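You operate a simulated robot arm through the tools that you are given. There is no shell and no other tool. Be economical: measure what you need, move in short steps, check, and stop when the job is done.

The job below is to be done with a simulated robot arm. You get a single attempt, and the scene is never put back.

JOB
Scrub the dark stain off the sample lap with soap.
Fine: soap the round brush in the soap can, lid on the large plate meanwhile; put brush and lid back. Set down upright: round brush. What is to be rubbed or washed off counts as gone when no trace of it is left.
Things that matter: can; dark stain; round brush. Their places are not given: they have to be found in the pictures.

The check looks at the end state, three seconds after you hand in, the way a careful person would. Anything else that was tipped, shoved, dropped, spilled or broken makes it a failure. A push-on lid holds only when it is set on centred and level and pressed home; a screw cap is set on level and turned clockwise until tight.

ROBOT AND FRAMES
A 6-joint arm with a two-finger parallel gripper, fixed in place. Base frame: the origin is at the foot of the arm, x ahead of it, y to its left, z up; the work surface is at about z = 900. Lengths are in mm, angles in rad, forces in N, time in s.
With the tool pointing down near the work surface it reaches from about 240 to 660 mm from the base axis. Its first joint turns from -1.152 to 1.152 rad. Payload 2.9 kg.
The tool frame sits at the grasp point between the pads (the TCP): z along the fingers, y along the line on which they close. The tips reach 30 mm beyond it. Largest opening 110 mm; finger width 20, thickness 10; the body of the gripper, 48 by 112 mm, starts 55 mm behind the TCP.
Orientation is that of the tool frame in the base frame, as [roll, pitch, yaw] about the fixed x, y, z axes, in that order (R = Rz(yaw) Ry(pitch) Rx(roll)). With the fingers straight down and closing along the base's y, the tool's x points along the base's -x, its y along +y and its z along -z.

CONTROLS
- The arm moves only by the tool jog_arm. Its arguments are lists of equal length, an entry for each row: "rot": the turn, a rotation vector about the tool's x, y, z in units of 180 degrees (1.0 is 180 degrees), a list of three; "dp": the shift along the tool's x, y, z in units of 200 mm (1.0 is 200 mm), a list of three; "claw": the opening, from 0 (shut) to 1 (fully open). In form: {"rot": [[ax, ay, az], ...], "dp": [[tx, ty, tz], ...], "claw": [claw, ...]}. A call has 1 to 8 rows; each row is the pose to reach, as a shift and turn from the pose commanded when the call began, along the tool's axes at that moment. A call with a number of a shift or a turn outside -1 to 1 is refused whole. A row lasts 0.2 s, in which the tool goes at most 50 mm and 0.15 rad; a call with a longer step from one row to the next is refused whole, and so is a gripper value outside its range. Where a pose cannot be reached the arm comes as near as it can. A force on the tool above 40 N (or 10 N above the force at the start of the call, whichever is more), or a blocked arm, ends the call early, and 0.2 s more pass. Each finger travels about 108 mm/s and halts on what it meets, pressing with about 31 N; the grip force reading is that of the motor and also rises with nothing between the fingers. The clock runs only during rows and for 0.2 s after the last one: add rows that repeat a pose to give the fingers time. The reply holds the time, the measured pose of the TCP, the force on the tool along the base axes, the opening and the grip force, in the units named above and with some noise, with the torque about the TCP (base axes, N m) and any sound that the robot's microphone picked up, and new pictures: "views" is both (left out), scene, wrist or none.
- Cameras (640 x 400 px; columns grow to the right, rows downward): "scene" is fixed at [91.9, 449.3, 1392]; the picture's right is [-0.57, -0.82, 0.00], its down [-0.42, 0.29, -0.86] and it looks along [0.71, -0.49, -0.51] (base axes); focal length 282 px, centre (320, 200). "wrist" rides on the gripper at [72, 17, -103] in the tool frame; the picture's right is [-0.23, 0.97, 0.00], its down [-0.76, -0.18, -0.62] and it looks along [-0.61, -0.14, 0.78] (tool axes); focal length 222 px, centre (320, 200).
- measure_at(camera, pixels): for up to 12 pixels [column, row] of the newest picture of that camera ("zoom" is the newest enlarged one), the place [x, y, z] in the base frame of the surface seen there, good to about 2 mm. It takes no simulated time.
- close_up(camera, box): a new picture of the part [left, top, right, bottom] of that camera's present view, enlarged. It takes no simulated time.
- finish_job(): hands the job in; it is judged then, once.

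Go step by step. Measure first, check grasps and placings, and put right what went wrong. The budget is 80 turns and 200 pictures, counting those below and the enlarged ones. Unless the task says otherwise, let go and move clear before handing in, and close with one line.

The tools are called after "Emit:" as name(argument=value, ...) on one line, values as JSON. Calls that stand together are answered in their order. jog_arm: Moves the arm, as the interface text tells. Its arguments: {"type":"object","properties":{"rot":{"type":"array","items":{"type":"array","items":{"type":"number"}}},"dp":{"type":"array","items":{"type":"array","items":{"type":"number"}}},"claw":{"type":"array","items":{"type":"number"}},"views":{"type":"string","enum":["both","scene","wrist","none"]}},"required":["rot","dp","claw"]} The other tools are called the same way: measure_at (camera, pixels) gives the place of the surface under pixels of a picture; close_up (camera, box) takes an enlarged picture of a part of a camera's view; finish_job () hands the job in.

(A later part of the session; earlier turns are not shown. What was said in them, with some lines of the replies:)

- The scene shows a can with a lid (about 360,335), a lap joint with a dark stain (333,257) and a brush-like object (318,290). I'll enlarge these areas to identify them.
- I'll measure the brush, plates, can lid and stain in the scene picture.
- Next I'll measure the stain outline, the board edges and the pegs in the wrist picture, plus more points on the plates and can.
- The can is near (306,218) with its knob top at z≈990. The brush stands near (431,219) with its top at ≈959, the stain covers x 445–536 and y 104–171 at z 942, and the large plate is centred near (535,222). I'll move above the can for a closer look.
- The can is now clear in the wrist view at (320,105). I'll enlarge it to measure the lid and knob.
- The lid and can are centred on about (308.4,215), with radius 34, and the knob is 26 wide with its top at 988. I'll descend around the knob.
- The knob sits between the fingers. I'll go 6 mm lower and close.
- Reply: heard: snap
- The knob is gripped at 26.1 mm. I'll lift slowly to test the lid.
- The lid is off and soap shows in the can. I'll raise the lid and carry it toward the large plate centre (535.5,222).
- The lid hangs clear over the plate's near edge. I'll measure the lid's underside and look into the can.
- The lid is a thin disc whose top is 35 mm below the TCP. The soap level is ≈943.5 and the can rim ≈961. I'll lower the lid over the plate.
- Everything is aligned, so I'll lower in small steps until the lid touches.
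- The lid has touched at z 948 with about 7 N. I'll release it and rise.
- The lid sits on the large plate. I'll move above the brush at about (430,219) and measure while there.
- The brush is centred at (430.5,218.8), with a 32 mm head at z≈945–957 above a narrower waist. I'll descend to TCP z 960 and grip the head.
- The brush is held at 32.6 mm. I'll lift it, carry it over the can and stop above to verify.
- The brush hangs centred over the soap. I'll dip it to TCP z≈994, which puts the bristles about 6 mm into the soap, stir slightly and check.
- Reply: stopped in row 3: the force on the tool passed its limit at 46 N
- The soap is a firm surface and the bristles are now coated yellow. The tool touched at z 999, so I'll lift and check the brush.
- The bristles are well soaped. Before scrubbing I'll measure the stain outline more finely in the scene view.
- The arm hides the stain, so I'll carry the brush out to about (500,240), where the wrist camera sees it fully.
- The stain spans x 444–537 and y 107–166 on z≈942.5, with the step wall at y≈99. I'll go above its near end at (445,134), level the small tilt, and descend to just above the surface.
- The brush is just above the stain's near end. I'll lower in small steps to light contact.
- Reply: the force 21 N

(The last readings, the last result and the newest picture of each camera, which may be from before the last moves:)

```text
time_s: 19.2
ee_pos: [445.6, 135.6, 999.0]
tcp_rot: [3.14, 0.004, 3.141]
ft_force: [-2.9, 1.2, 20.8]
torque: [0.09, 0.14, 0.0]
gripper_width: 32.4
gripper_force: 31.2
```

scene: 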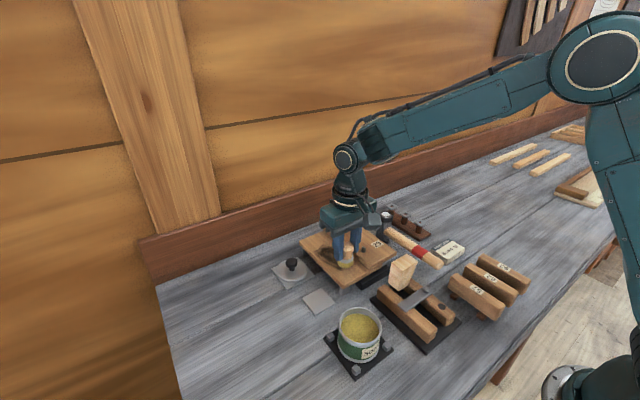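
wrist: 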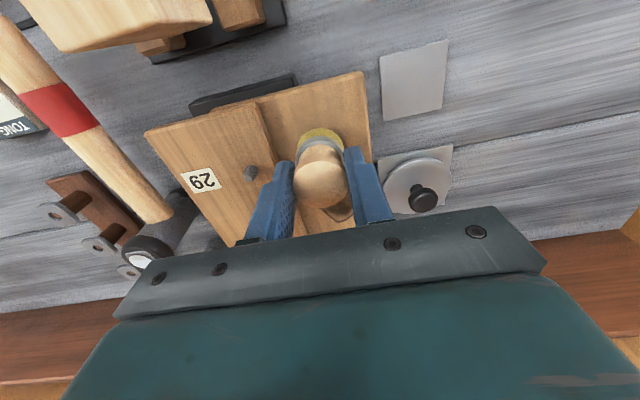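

I have firm contact at about 21 N. I'll ease off slightly and stroke along +x to the stain's far end and back, on lane y≈135.

Emit:
jog_arm(rot=[[0, 0, 0], [0, 0, 0], [0, 0, 0], [0, 0, 0], [0, 0, 0], [0, 0, 0], [0, 0, 0], [0, 0, 0]], dp=[[-0.06, 0, -0.003], [-0.12, 0, -0.003], [-0.18, 0, -0.003], [-0.24, 0, -0.003], [-0.3, 0, -0.003], [-0.36, 0, -0.003], [-0.42, 0, -0.003], [-0.47, 0, -0.003]], claw=[0.2, 0.2, 0.2, 0.2, 0.2, 0.2, 0.2, 0.2], views="scene")

Emit:
close_up(camera="scene", box=[285, 210, 405, 295])

```text
time_s: 21.0
ee_pos: [539.7, 135.6, 999.1]
tcp_rot: [3.14, 0.002, 3.142]
ft_force: [-7.8, 1.0, 20.7]
torque: [0.09, 0.24, 0.0]
gripper_width: 32.4
gripper_force: 30.9
```

scene: 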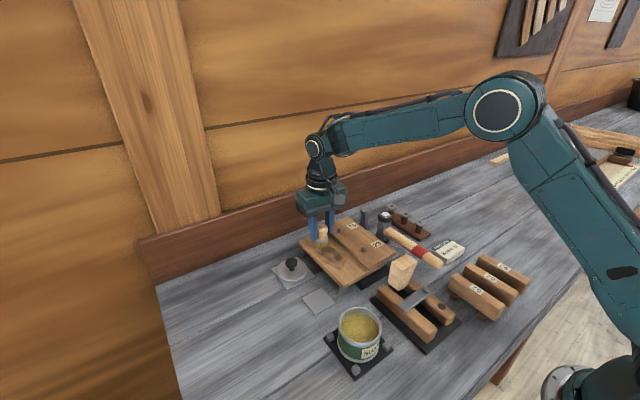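

```text
4.71 times, centred on (345, 252) of scene
```

zoom: 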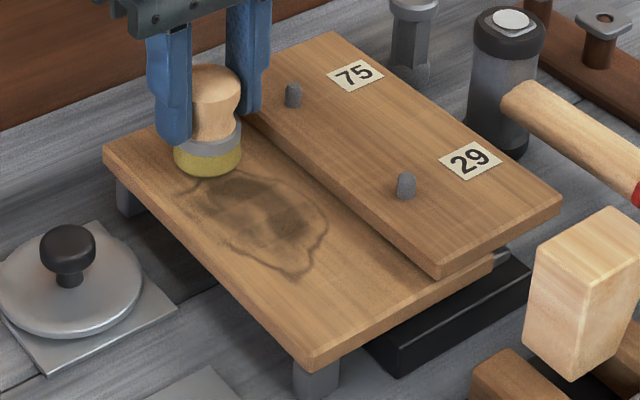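

The stain has thinned a little in the centre. I'll continue with more strokes, back and forth on lanes y≈120 and y≈135.

Emit:
jog_arm(rot=[[0, 0, 0], [0, 0, 0], [0, 0, 0], [0, 0, 0], [0, 0, 0], [0, 0, 0], [0, 0, 0], [0, 0, 0]], dp=[[0, -0.08, 0], [0.12, -0.08, 0], [0.24, -0.08, 0], [0.36, -0.08, 0], [0.47, -0.08, 0], [0.3, -0.08, 0], [0.15, -0.08, 0], [0, -0.08, 0]], claw=[0.2, 0.2, 0.2, 0.2, 0.2, 0.2, 0.2, 0.2], views="scene")

Emit:
close_up(camera="scene", box=[285, 210, 405, 295])

```text
time_s: 22.8
ee_pos: [540.7, 117.9, 999.2]
tcp_rot: [3.139, -0.001, 3.141]
ft_force: [-6.9, 0.3, 18.9]
torque: [-0.05, 0.22, 0.02]
gripper_width: 32.5
gripper_force: 30.8
```

scene: 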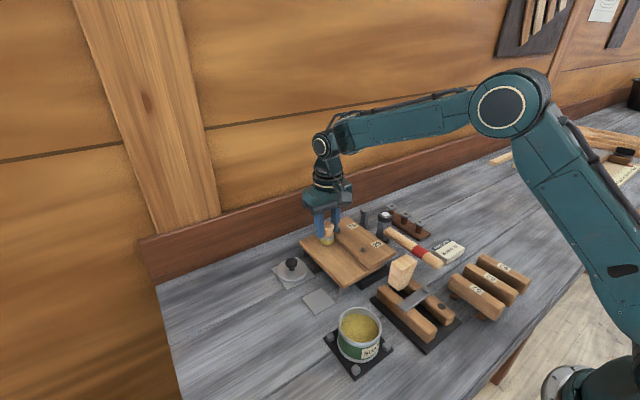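

```text
4.71 times, centred on (345, 252) of scene
```

zoom: 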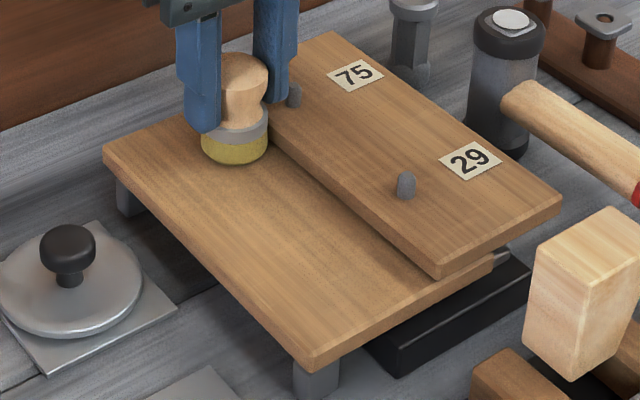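

The stain appears gone. I'll lift straight up, swing to the side and inspect the board with the wrist camera.

Emit:
jog_arm(rot=[[0, 0, 0], [0, 0, 0], [0, 0, 0], [0, 0, 0], [0, 0, 0], [0, 0, 0]], dp=[[0, 0, -0.12], [0, 0, -0.3], [0.06, 0.2, -0.3], [0.14, 0.4, -0.3], [0.22, 0.6, -0.3], [0.22, 0.6, -0.3]], claw=[0.2, 0.2, 0.2, 0.2, 0.2, 0.2], views="both")

Emit:
close_up(camera="wrist", box=[120, 30, 320, 180])

Emit:
close_up(camera="scene", box=[295, 215, 365, 275])

```text
time_s: 24.2
ee_pos: [495.2, 239.4, 1058.7]
tcp_rot: [3.14, 0.0, -3.142]
ft_force: [-0.7, 0.7, -1.0]
torque: [-0.01, -0.03, -0.01]
gripper_width: 32.3
gripper_force: 31.1
```

scene: 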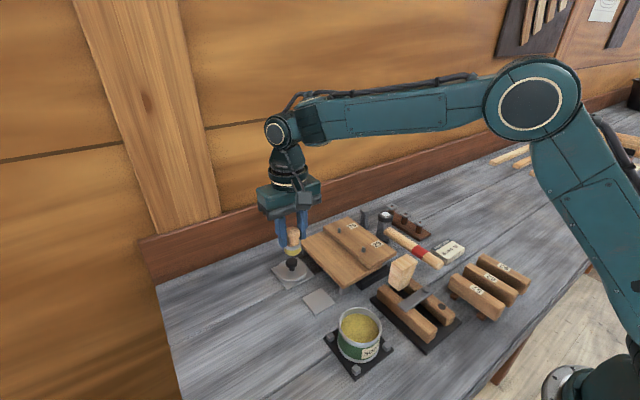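
wrist: 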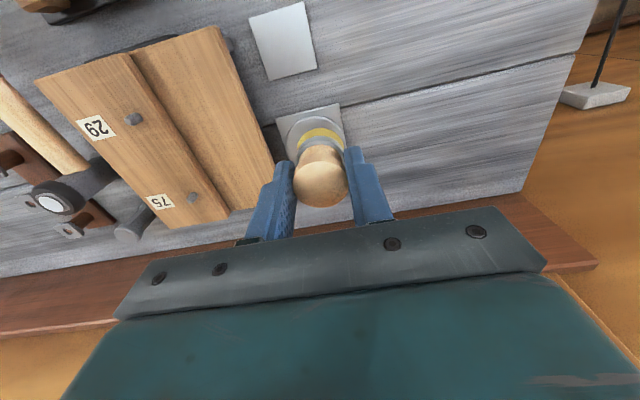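

```text
2.67 times, centred on (220, 105) of wrist
```

zoom: 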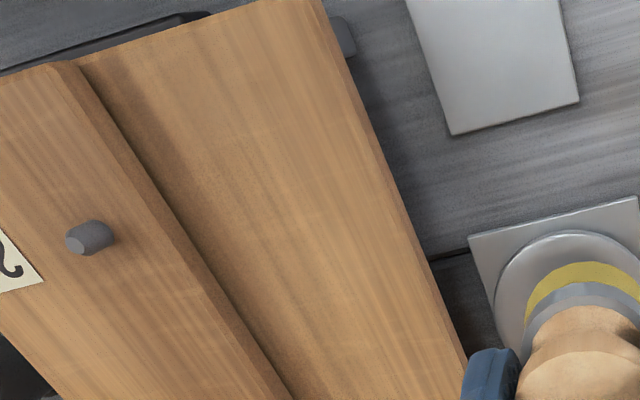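

```text
6.67 times, centred on (330, 245) of scene
```

zoom: 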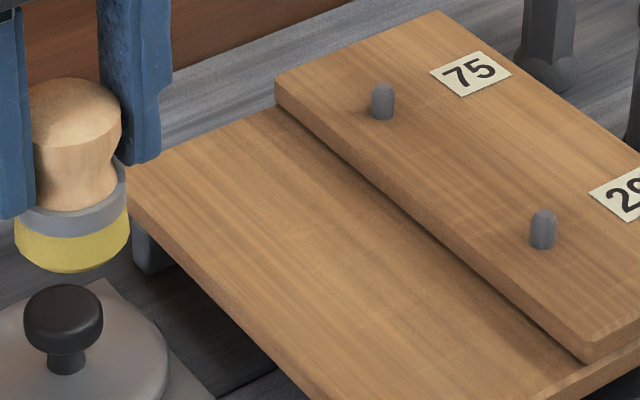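

No trace of the stain is left in either view. I'll take the brush back over its small plate.

Emit:
jog_arm(rot=[[0, 0, 0], [0, 0, 0], [0, 0, 0], [0, 0, 0], [0, 0, 0]], dp=[[0.17, -0.05, 0], [0.325, -0.103, 0], [0.325, -0.103, 0.22], [0.325, -0.103, 0.45], [0.325, -0.103, 0.45]], claw=[0.2, 0.2, 0.2, 0.2, 0.2], views="both")

Emit:
close_up(camera="scene", box=[280, 250, 360, 320])

```text
time_s: 25.4
ee_pos: [430.3, 222.1, 965.9]
tcp_rot: [3.139, 0.0, 3.141]
ft_force: [0.1, 0.3, -0.8]
torque: [0.01, -0.01, -0.01]
gripper_width: 32.7
gripper_force: 31.1
```

scene: 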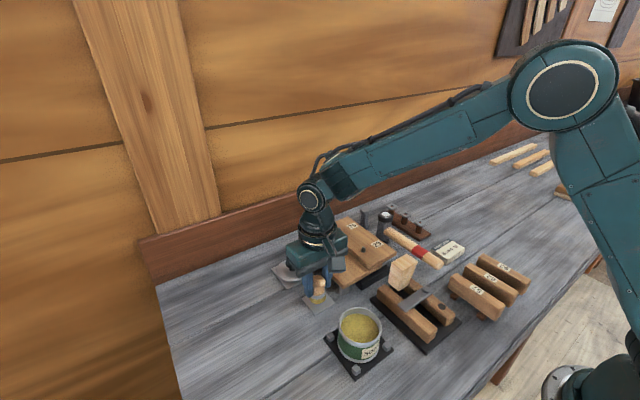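
wrist: 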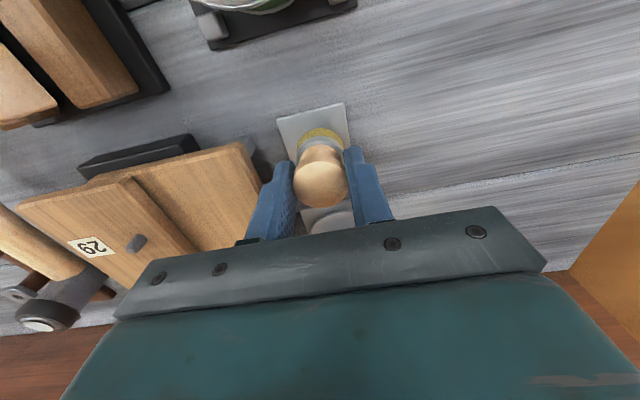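

```text
5.71 times, centred on (320, 285) of scene
```

zoom: 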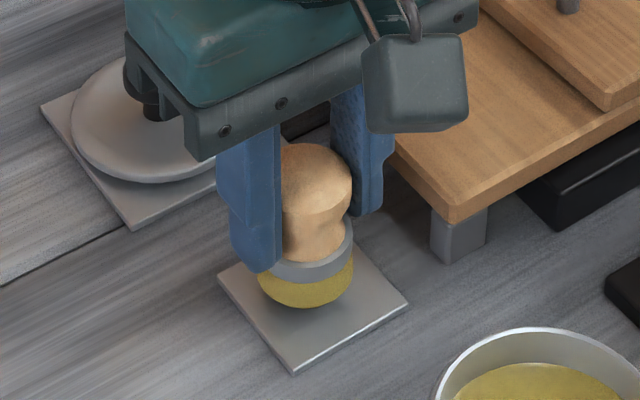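

The brush is over its plate. I'll nudge y by −1.5 mm and lower to light contact.

Emit:
jog_arm(rot=[[0, 0, 0], [0, 0, 0], [0, 0, 0], [0, 0, 0]], dp=[[0, -0.0075, 0.01], [0, -0.0075, 0.02], [0, -0.0075, 0.028], [0, -0.0075, 0.031]], claw=[0.2, 0.2, 0.2, 0.2], views="none")

```text
time_s: 26.4
ee_pos: [430.1, 218.6, 959.7]
tcp_rot: [3.142, -0.001, -3.14]
ft_force: [-0.7, 0.2, -0.3]
torque: [0.0, 0.0, 0.04]
gripper_width: 32.5
gripper_force: 30.9
```

No contact yet, so I'll go slightly lower.

Emit:
jog_arm(rot=[[0, 0, 0], [0, 0, 0], [0, 0, 0]], dp=[[0, 0, 0.004], [0, 0, 0.007], [0, 0, 0.009]], claw=[0.2, 0.2, 0.2], views="none")

```text
time_s: 27.2
ee_pos: [430.2, 219.3, 959.0]
tcp_rot: [3.138, 0.0, -3.141]
ft_force: [-1.1, -0.2, 3.4]
torque: [0.03, 0.04, 0.01]
gripper_width: 32.5
gripper_force: 31.0
```

Light contact at 3.4 N, so I'll open and rise.

Emit:
jog_arm(rot=[[0, 0, 0], [0, 0, 0], [0, 0, 0], [0, 0, 0], [0, 0, 0], [0, 0, 0], [0, 0, 0]], dp=[[0, 0, 0], [0, 0, 0], [0, 0, 0], [0, 0, -0.1], [0, 0, -0.3], [0, 0, -0.45], [0, 0, -0.45]], claw=[0.38, 0.5, 0.55, 0.55, 0.55, 0.55, 0.55], views="both")

Emit:
close_up(camera="scene", box=[260, 240, 360, 320])

Emit:
close_up(camera="wrist", box=[260, 70, 400, 220])

```text
time_s: 28.8
ee_pos: [430.2, 216.7, 1047.6]
tcp_rot: [-3.141, -0.002, 3.141]
ft_force: [0.1, 0.8, -0.1]
torque: [-0.01, -0.02, 0.01]
gripper_width: 60.6
gripper_force: 0.1
```

scene: 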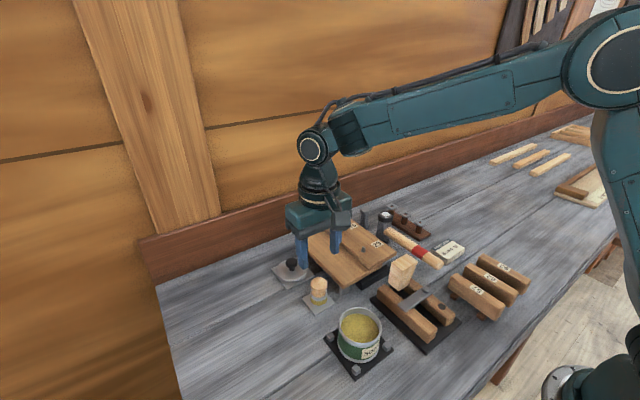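
wrist: 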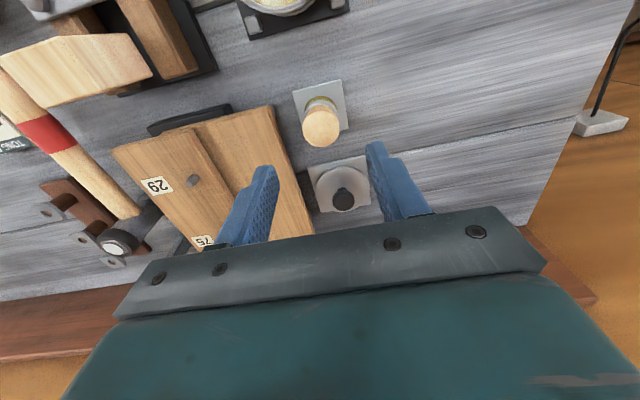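

```text
5.00 times, centred on (310, 280) of scene
```

zoom: 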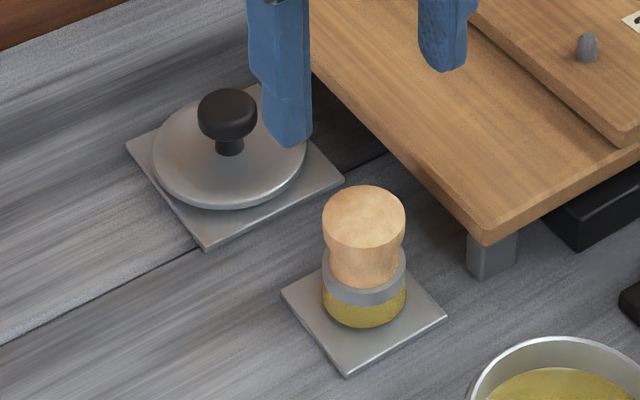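

```text
2.67 times, centred on (330, 145) of wrist
```

zoom: 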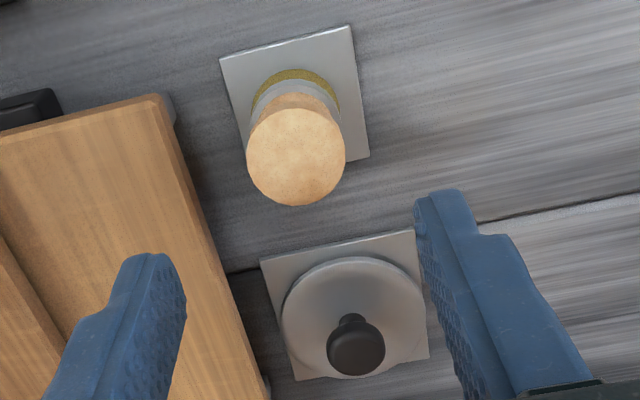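

The brush stands upright on its plate. Next I'll measure the lid's position.

Emit:
measure_at(camera="zoom", pixels=[[330, 347], [382, 345], [356, 328], [356, 370], [284, 315], [423, 310], [345, 262], [300, 280], [268, 263], [412, 234], [428, 355], [356, 348]])

```text
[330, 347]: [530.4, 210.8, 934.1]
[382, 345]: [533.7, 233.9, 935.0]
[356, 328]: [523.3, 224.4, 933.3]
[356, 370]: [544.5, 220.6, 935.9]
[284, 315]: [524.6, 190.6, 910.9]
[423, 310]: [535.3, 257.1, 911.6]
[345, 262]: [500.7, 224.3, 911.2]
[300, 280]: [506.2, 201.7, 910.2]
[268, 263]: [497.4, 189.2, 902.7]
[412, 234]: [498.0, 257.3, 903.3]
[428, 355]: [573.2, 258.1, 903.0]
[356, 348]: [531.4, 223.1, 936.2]
```

The knob is at about (533.5,222.5). I'll move over it, descend to the same grip height (TCP 948) and close.

Emit:
jog_arm(rot=[[0, 0, 0], [0, 0, 0], [0, 0, 0], [0, 0, 0], [0, 0, 0], [0, 0, 0]], dp=[[-0.24, 0.01, 0], [-0.48, 0.02, 0], [-0.52, 0.0225, 0.1], [-0.52, 0.0225, 0.3], [-0.52, 0.0225, 0.45], [-0.52, 0.0225, 0.45]], claw=[0.55, 0.55, 0.55, 0.55, 0.55, 0.55], views="both")

Emit:
close_up(camera="scene", box=[250, 220, 340, 300])

```text
time_s: 30.2
ee_pos: [535.1, 222.6, 960.6]
tcp_rot: [3.141, 0.0, -3.141]
ft_force: [-0.2, 0.0, 0.1]
torque: [0.02, 0.01, -0.01]
gripper_width: 60.4
gripper_force: 0.1
```

scene: 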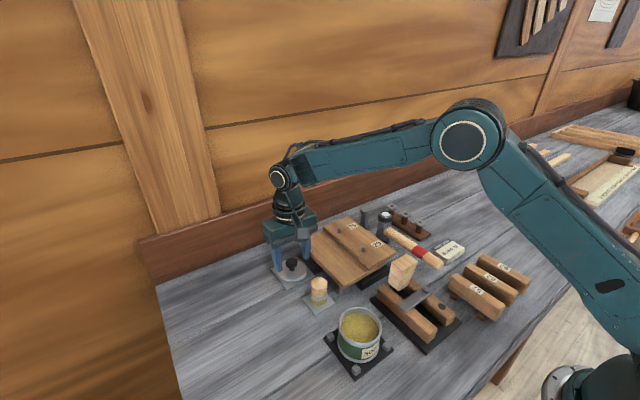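
wrist: 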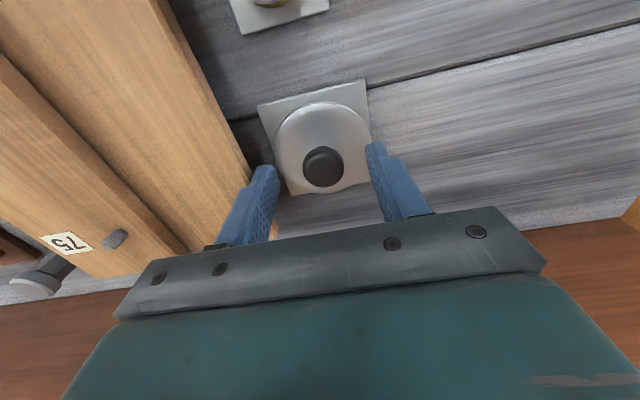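

```text
5.00 times, centred on (295, 260) of scene
```

zoom: 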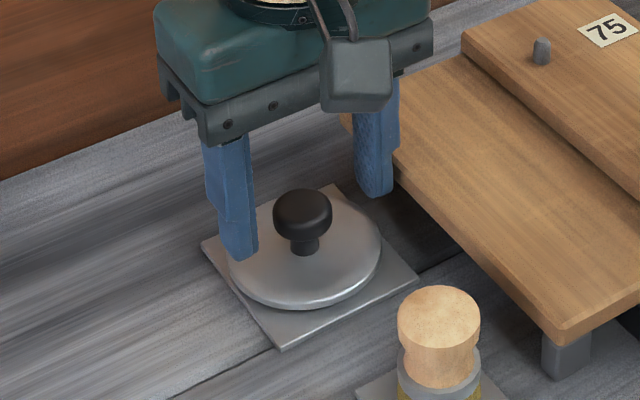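

The fingers straddle the knob. I'll drop 12 mm and close.

Emit:
jog_arm(rot=[[0, 0, 0], [0, 0, 0], [0, 0, 0], [0, 0, 0], [0, 0, 0], [0, 0, 0]], dp=[[0, 0, 0.04], [0, 0, 0.06], [0, 0, 0.06], [0, 0, 0.06], [0, 0, 0.06], [0, 0, 0.06]], claw=[0.55, 0.5, 0.3, 0.15, 0.1, 0.1], views="none")

```text
time_s: 31.6
ee_pos: [534.2, 221.7, 946.7]
tcp_rot: [3.141, 0.0, 3.141]
ft_force: [-0.2, 0.3, -0.5]
torque: [0.02, 0.02, 0.05]
gripper_width: 25.9
gripper_force: 31.1
```

Gripped. I'll lift and carry it back toward the can.

Emit:
jog_arm(rot=[[0, 0, 0], [0, 0, 0], [0, 0, 0], [0, 0, 0], [0, 0, 0], [0, 0, 0], [0, 0, 0], [0, 0, 0]], dp=[[0, 0, -0.1], [0, 0, -0.34], [0, 0, -0.58], [0.24, -0.01, -0.58], [0.48, -0.02, -0.58], [0.72, -0.03, -0.58], [0.96, -0.035, -0.58], [0.96, -0.035, -0.58]], claw=[0.1, 0.1, 0.1, 0.1, 0.1, 0.1, 0.1, 0.1], views="both")

Emit:
close_up(camera="wrist", box=[240, 20, 400, 200])

```text
time_s: 33.4
ee_pos: [339.8, 214.2, 1064.3]
tcp_rot: [3.141, 0.001, -3.141]
ft_force: [-0.2, -0.1, -0.1]
torque: [0.03, 0.03, 0.01]
gripper_width: 25.8
gripper_force: 30.9
```

scene: 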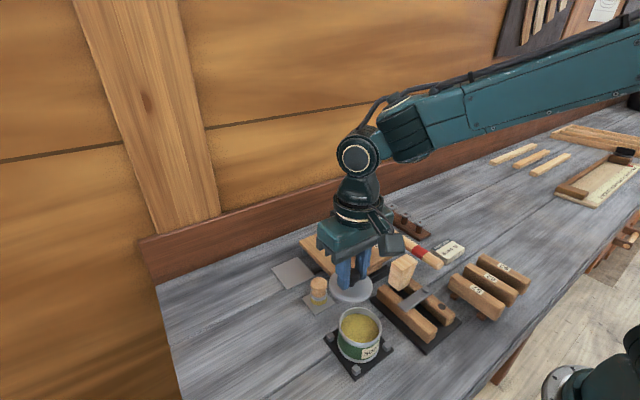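
wrist: 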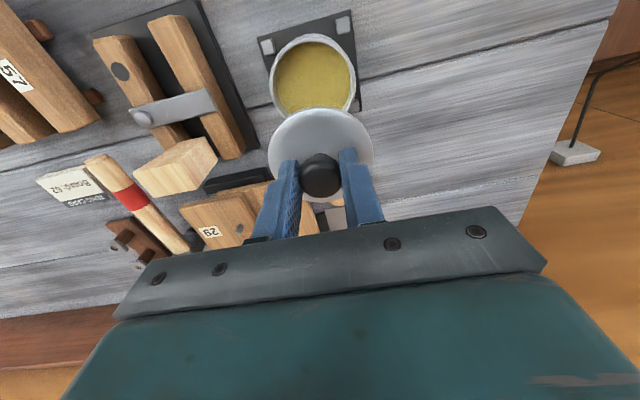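

```text
2.22 times, centred on (320, 110) of wrist
```

zoom: 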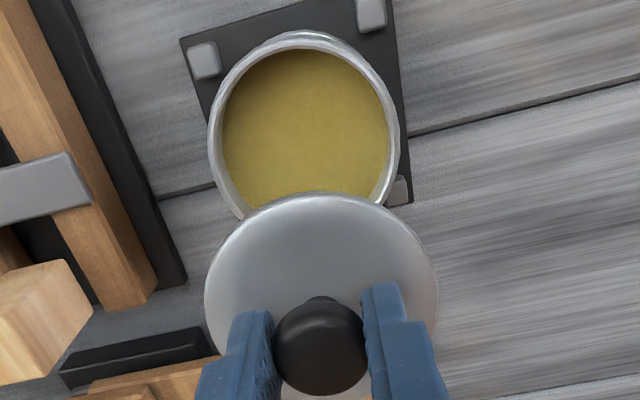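

I'll measure the can rim and lid edges for accurate alignment.

Emit:
measure_at(camera="zoom", pixels=[[213, 130], [396, 130], [300, 35], [235, 68], [367, 62], [388, 185], [225, 190], [209, 285], [434, 290], [318, 198], [235, 230], [405, 230]])

Emit:
measure_at(camera="zoom", pixels=[[320, 345], [276, 345], [365, 340], [318, 318], [320, 385], [330, 398], [290, 34], [315, 36], [348, 47], [255, 50]])

```text
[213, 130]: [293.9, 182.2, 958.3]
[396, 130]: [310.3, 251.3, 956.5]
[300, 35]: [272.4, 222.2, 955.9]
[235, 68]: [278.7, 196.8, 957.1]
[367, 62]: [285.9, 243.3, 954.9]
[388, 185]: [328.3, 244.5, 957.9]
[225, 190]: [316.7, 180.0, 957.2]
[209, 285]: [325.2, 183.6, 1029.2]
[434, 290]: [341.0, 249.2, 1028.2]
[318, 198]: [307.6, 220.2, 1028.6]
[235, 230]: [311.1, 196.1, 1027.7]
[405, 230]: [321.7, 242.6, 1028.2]
```

```text
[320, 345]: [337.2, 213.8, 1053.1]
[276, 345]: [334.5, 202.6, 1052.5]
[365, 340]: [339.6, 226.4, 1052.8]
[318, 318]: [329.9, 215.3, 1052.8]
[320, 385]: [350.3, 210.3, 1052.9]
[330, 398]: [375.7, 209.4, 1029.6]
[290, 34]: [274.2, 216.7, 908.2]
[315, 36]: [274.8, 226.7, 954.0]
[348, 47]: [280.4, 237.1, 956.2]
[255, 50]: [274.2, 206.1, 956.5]
```

The lid centre is at about (340.5,214.5) and the can centre at (308,215.2). I'll shift by −32.5 in x and +0.7 in y, and lower to just above the rim.

Emit:
jog_arm(rot=[[0, 0, 0], [0, 0, 0], [0, 0, 0], [0, 0, 0], [0, 0, 0]], dp=[[0.162, 0.0035, 0], [0.162, 0.0035, 0.1], [0.162, 0.0035, 0.22], [0.162, 0.0035, 0.26], [0.162, 0.0035, 0.26]], claw=[0.1, 0.1, 0.1, 0.1, 0.1], views="both")

Emit:
close_up(camera="scene", box=[320, 280, 400, 360])

Emit:
close_up(camera="wrist", box=[250, 50, 390, 220])

```text
time_s: 34.6
ee_pos: [310.7, 216.0, 1010.6]
tcp_rot: [3.14, 0.001, -3.141]
ft_force: [-0.7, 0.6, -0.4]
torque: [0.02, 0.0, 0.02]
gripper_width: 25.9
gripper_force: 31.1
```

scene: 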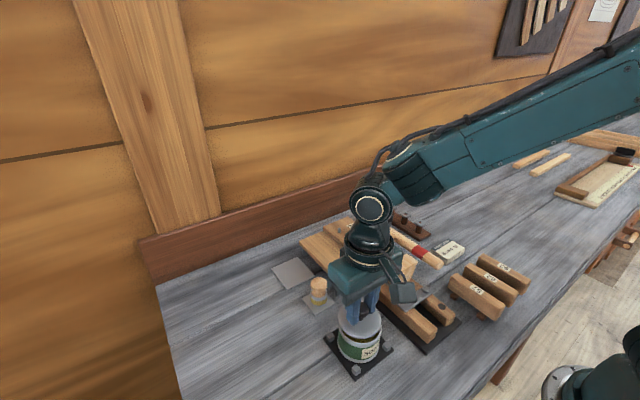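
wrist: 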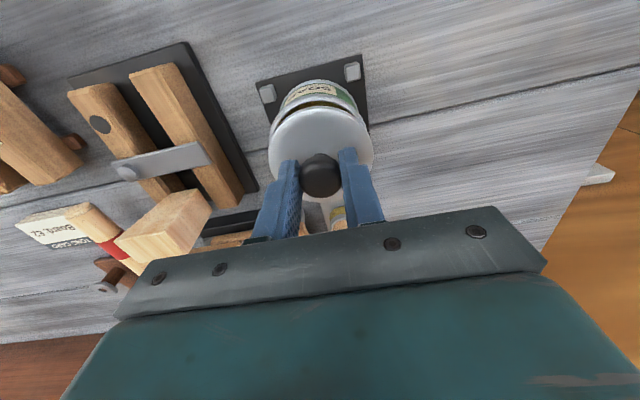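

```text
5.00 times, centred on (360, 320) of scene
```

zoom: 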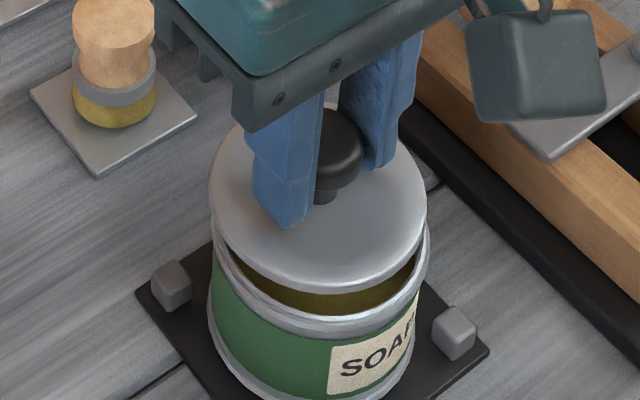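

```text
2.35 times, centred on (320, 135) of wrist
```

zoom: 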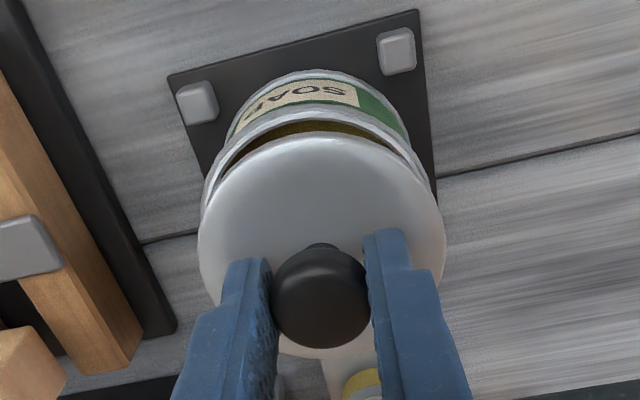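

In the scene view the lid seems about 1–2 mm off to the left. I'll measure both edges precisely.

Emit:
measure_at(camera="zoom", pixels=[[201, 240], [442, 240], [318, 136], [225, 175], [415, 175], [260, 148], [380, 148], [275, 300], [365, 300], [320, 256], [320, 343], [320, 300]])

Emit:
close_up(camera="scene", box=[330, 295, 390, 345])

```text
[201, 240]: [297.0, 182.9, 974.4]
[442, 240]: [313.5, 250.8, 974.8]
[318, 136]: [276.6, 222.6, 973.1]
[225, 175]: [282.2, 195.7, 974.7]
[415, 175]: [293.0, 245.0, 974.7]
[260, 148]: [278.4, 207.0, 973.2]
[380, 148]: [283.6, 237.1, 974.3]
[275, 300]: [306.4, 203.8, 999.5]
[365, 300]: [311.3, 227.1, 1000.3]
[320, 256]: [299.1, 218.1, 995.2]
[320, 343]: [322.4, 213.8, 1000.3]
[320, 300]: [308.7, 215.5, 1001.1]
```

```text
8.00 times, centred on (360, 320) of scene
```

zoom: 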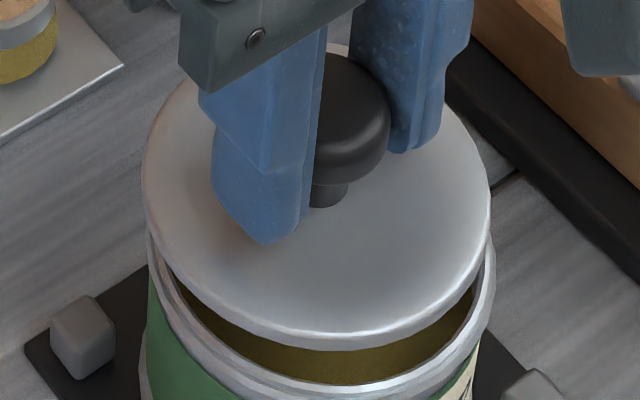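

Fits give the lid centre ≈(310.2,215.9) against the rim ≈(307.8,215.2). I'll shift −2.2 in x and −0.7 in y and lower toward the rim.

Emit:
jog_arm(rot=[[0, 0, 0], [0, 0, 0], [0, 0, 0], [0, 0, 0]], dp=[[0.011, -0.0035, 0], [0.011, -0.0035, 0.02], [0.011, -0.0035, 0.035], [0.011, -0.0035, 0.035]], claw=[0.1, 0.1, 0.1, 0.1], views="scene")

Emit:
close_up(camera="scene", box=[330, 305, 390, 355])

```text
time_s: 35.6
ee_pos: [307.0, 215.8, 1005.1]
tcp_rot: [3.141, 0.001, -3.14]
ft_force: [-0.5, 0.3, -0.6]
torque: [0.0, -0.03, 0.02]
gripper_width: 26.0
gripper_force: 31.3
```

scene: 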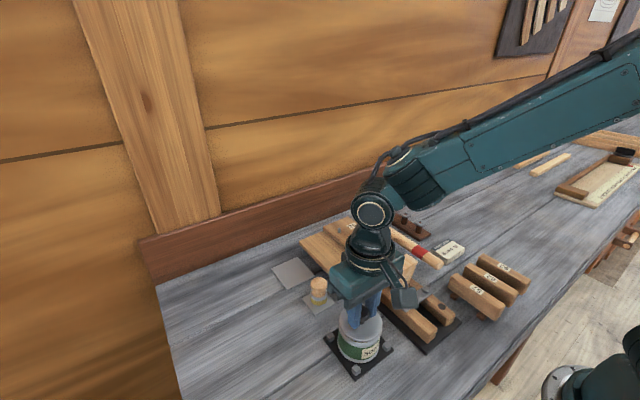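

```text
8.00 times, centred on (360, 330) of scene
```

zoom: 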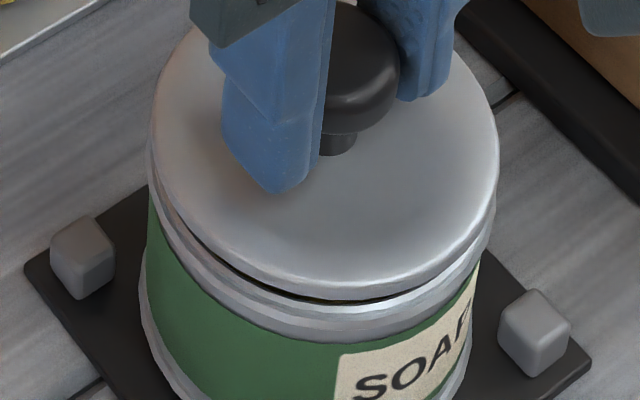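

The lid is nearly centred, about 0.5 mm over-corrected. I'll trim that and press down slowly.

Emit:
jog_arm(rot=[[0, 0, 0], [0, 0, 0], [0, 0, 0], [0, 0, 0], [0, 0, 0]], dp=[[-0.002, 0.001, 0.01], [-0.002, 0.001, 0.018], [-0.002, 0.001, 0.024], [-0.002, 0.001, 0.03], [-0.002, 0.001, 0.034]], claw=[0.1, 0.1, 0.1, 0.1, 0.1], views="scene")

Emit:
close_up(camera="scene", box=[330, 305, 390, 355])

```text
time_s: 36.8
ee_pos: [307.9, 215.0, 998.3]
tcp_rot: [3.14, -0.001, -3.141]
ft_force: [-5.7, -2.4, 17.6]
torque: [-0.11, 0.25, -0.03]
gripper_width: 25.9
gripper_force: 31.0
heard: snap
```

scene: 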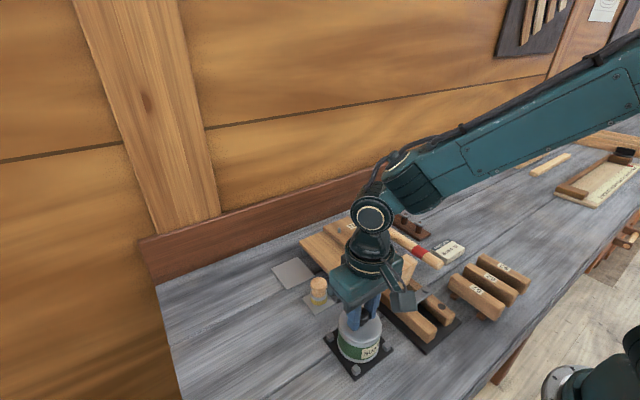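

```text
8.00 times, centred on (360, 330) of scene
```

zoom: 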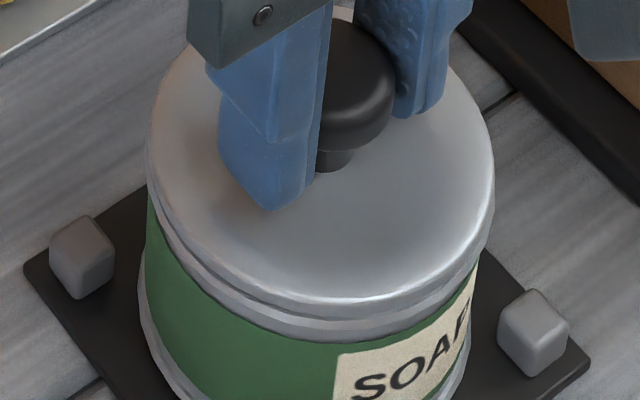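

I heard a snap with the lid level and flush. I'll press a touch more to be sure it is home, then release.

Emit:
jog_arm(rot=[[0, 0, 0], [0, 0, 0], [0, 0, 0]], dp=[[0, 0, 0.003], [0, 0, 0.006], [0, 0, 0.006]], claw=[0.1, 0.1, 0.1], views="none")

```text
time_s: 37.6
ee_pos: [308.1, 214.9, 995.8]
tcp_rot: [3.14, 0.003, -3.14]
ft_force: [-6.7, -7.0, 34.6]
torque: [-0.17, -0.01, 0.0]
gripper_width: 26.0
gripper_force: 31.1
```

That was 34 N of pressure. I'll ease the force off, then open and rise.

Emit:
jog_arm(rot=[[0, 0, 0], [0, 0, 0], [0, 0, 0], [0, 0, 0], [0, 0, 0], [0, 0, 0], [0, 0, 0], [0, 0, 0]], dp=[[0, 0, -0.007], [0, 0, -0.007], [0, 0, -0.007], [0, 0, -0.007], [0, 0, -0.1], [0, 0, -0.3], [0, 0, -0.5], [0, 0, -0.5]], claw=[0.1, 0.4, 0.55, 0.6, 0.6, 0.6, 0.6, 0.6], views="both")

Emit:
close_up(camera="scene", box=[300, 270, 400, 370])

Emit:
close_up(camera="wrist", box=[260, 40, 380, 220])

```text
time_s: 39.4
ee_pos: [308.4, 215.2, 1098.1]
tcp_rot: [3.142, 0.0, 3.14]
ft_force: [-0.1, -0.3, 0.1]
torque: [0.0, -0.02, 0.0]
gripper_width: 66.1
gripper_force: 0.0
```

scene: 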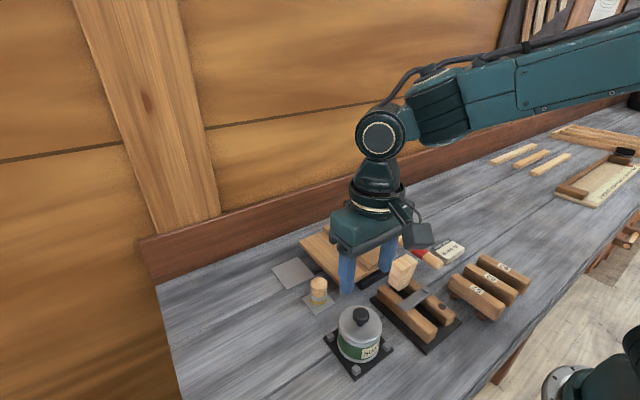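
wrist: 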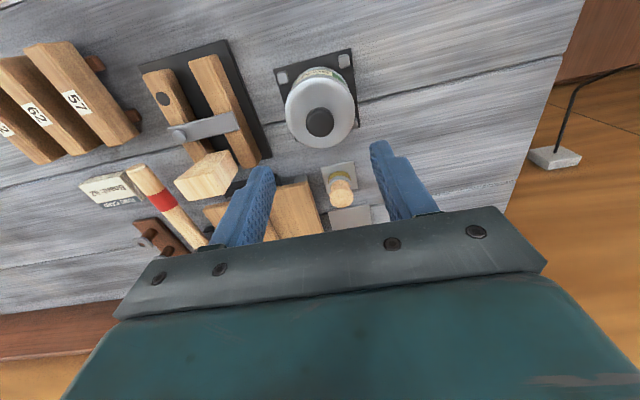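

```text
4.00 times, centred on (350, 320) of scene
```

zoom: 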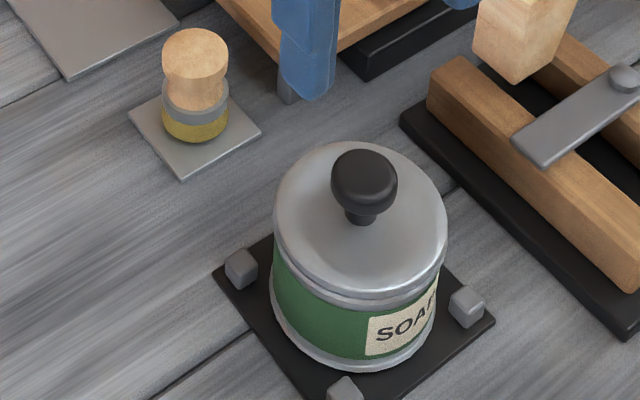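

```text
2.22 times, centred on (320, 130) of wrist
```

zoom: 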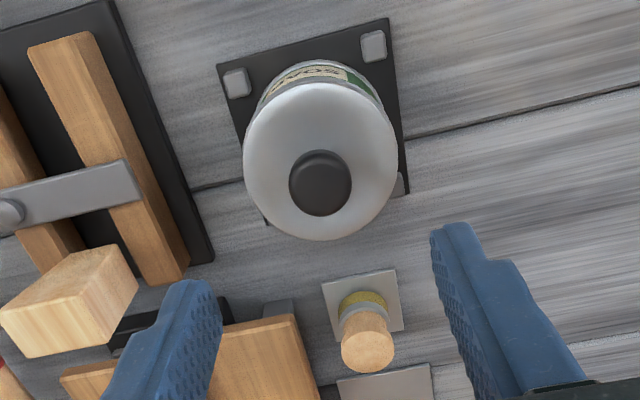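

The lid looks centred. I'll check its level and height against the initial 962 and 987.

Emit:
measure_at(camera="zoom", pixels=[[250, 170], [391, 165], [318, 92], [322, 234], [270, 115], [375, 210], [270, 210], [375, 115], [320, 182]])

Emit:
close_up(camera="scene", box=[330, 305, 390, 355])

```text
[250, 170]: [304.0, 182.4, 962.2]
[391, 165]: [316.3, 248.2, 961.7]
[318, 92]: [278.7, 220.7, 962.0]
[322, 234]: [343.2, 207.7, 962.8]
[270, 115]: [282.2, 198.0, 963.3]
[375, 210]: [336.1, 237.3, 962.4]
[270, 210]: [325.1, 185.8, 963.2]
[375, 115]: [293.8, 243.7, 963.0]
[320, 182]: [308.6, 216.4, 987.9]
```

```text
8.00 times, centred on (360, 330) of scene
```

zoom: 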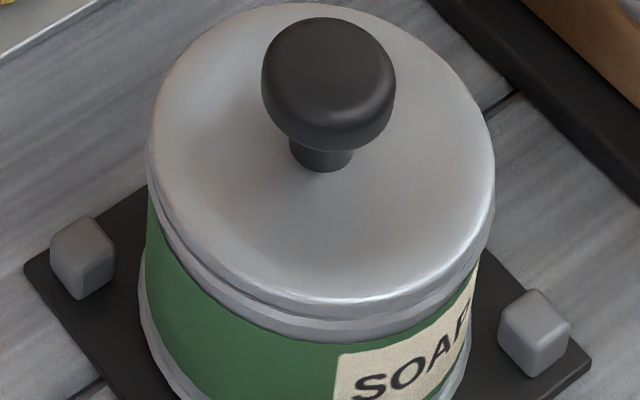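

The lid is level at 962–963 with the knob at 988, the same as at the start. The stain is gone, the brush stands upright on its plate and the gripper is clear, so I'm handing in.

Emit:
finish_job()

```text
The job is handed in.
```

The dark stain is scrubbed off the sample lap with no trace left, the soaped brush is back upright on its plate, and the lid is pressed home on the soap can.
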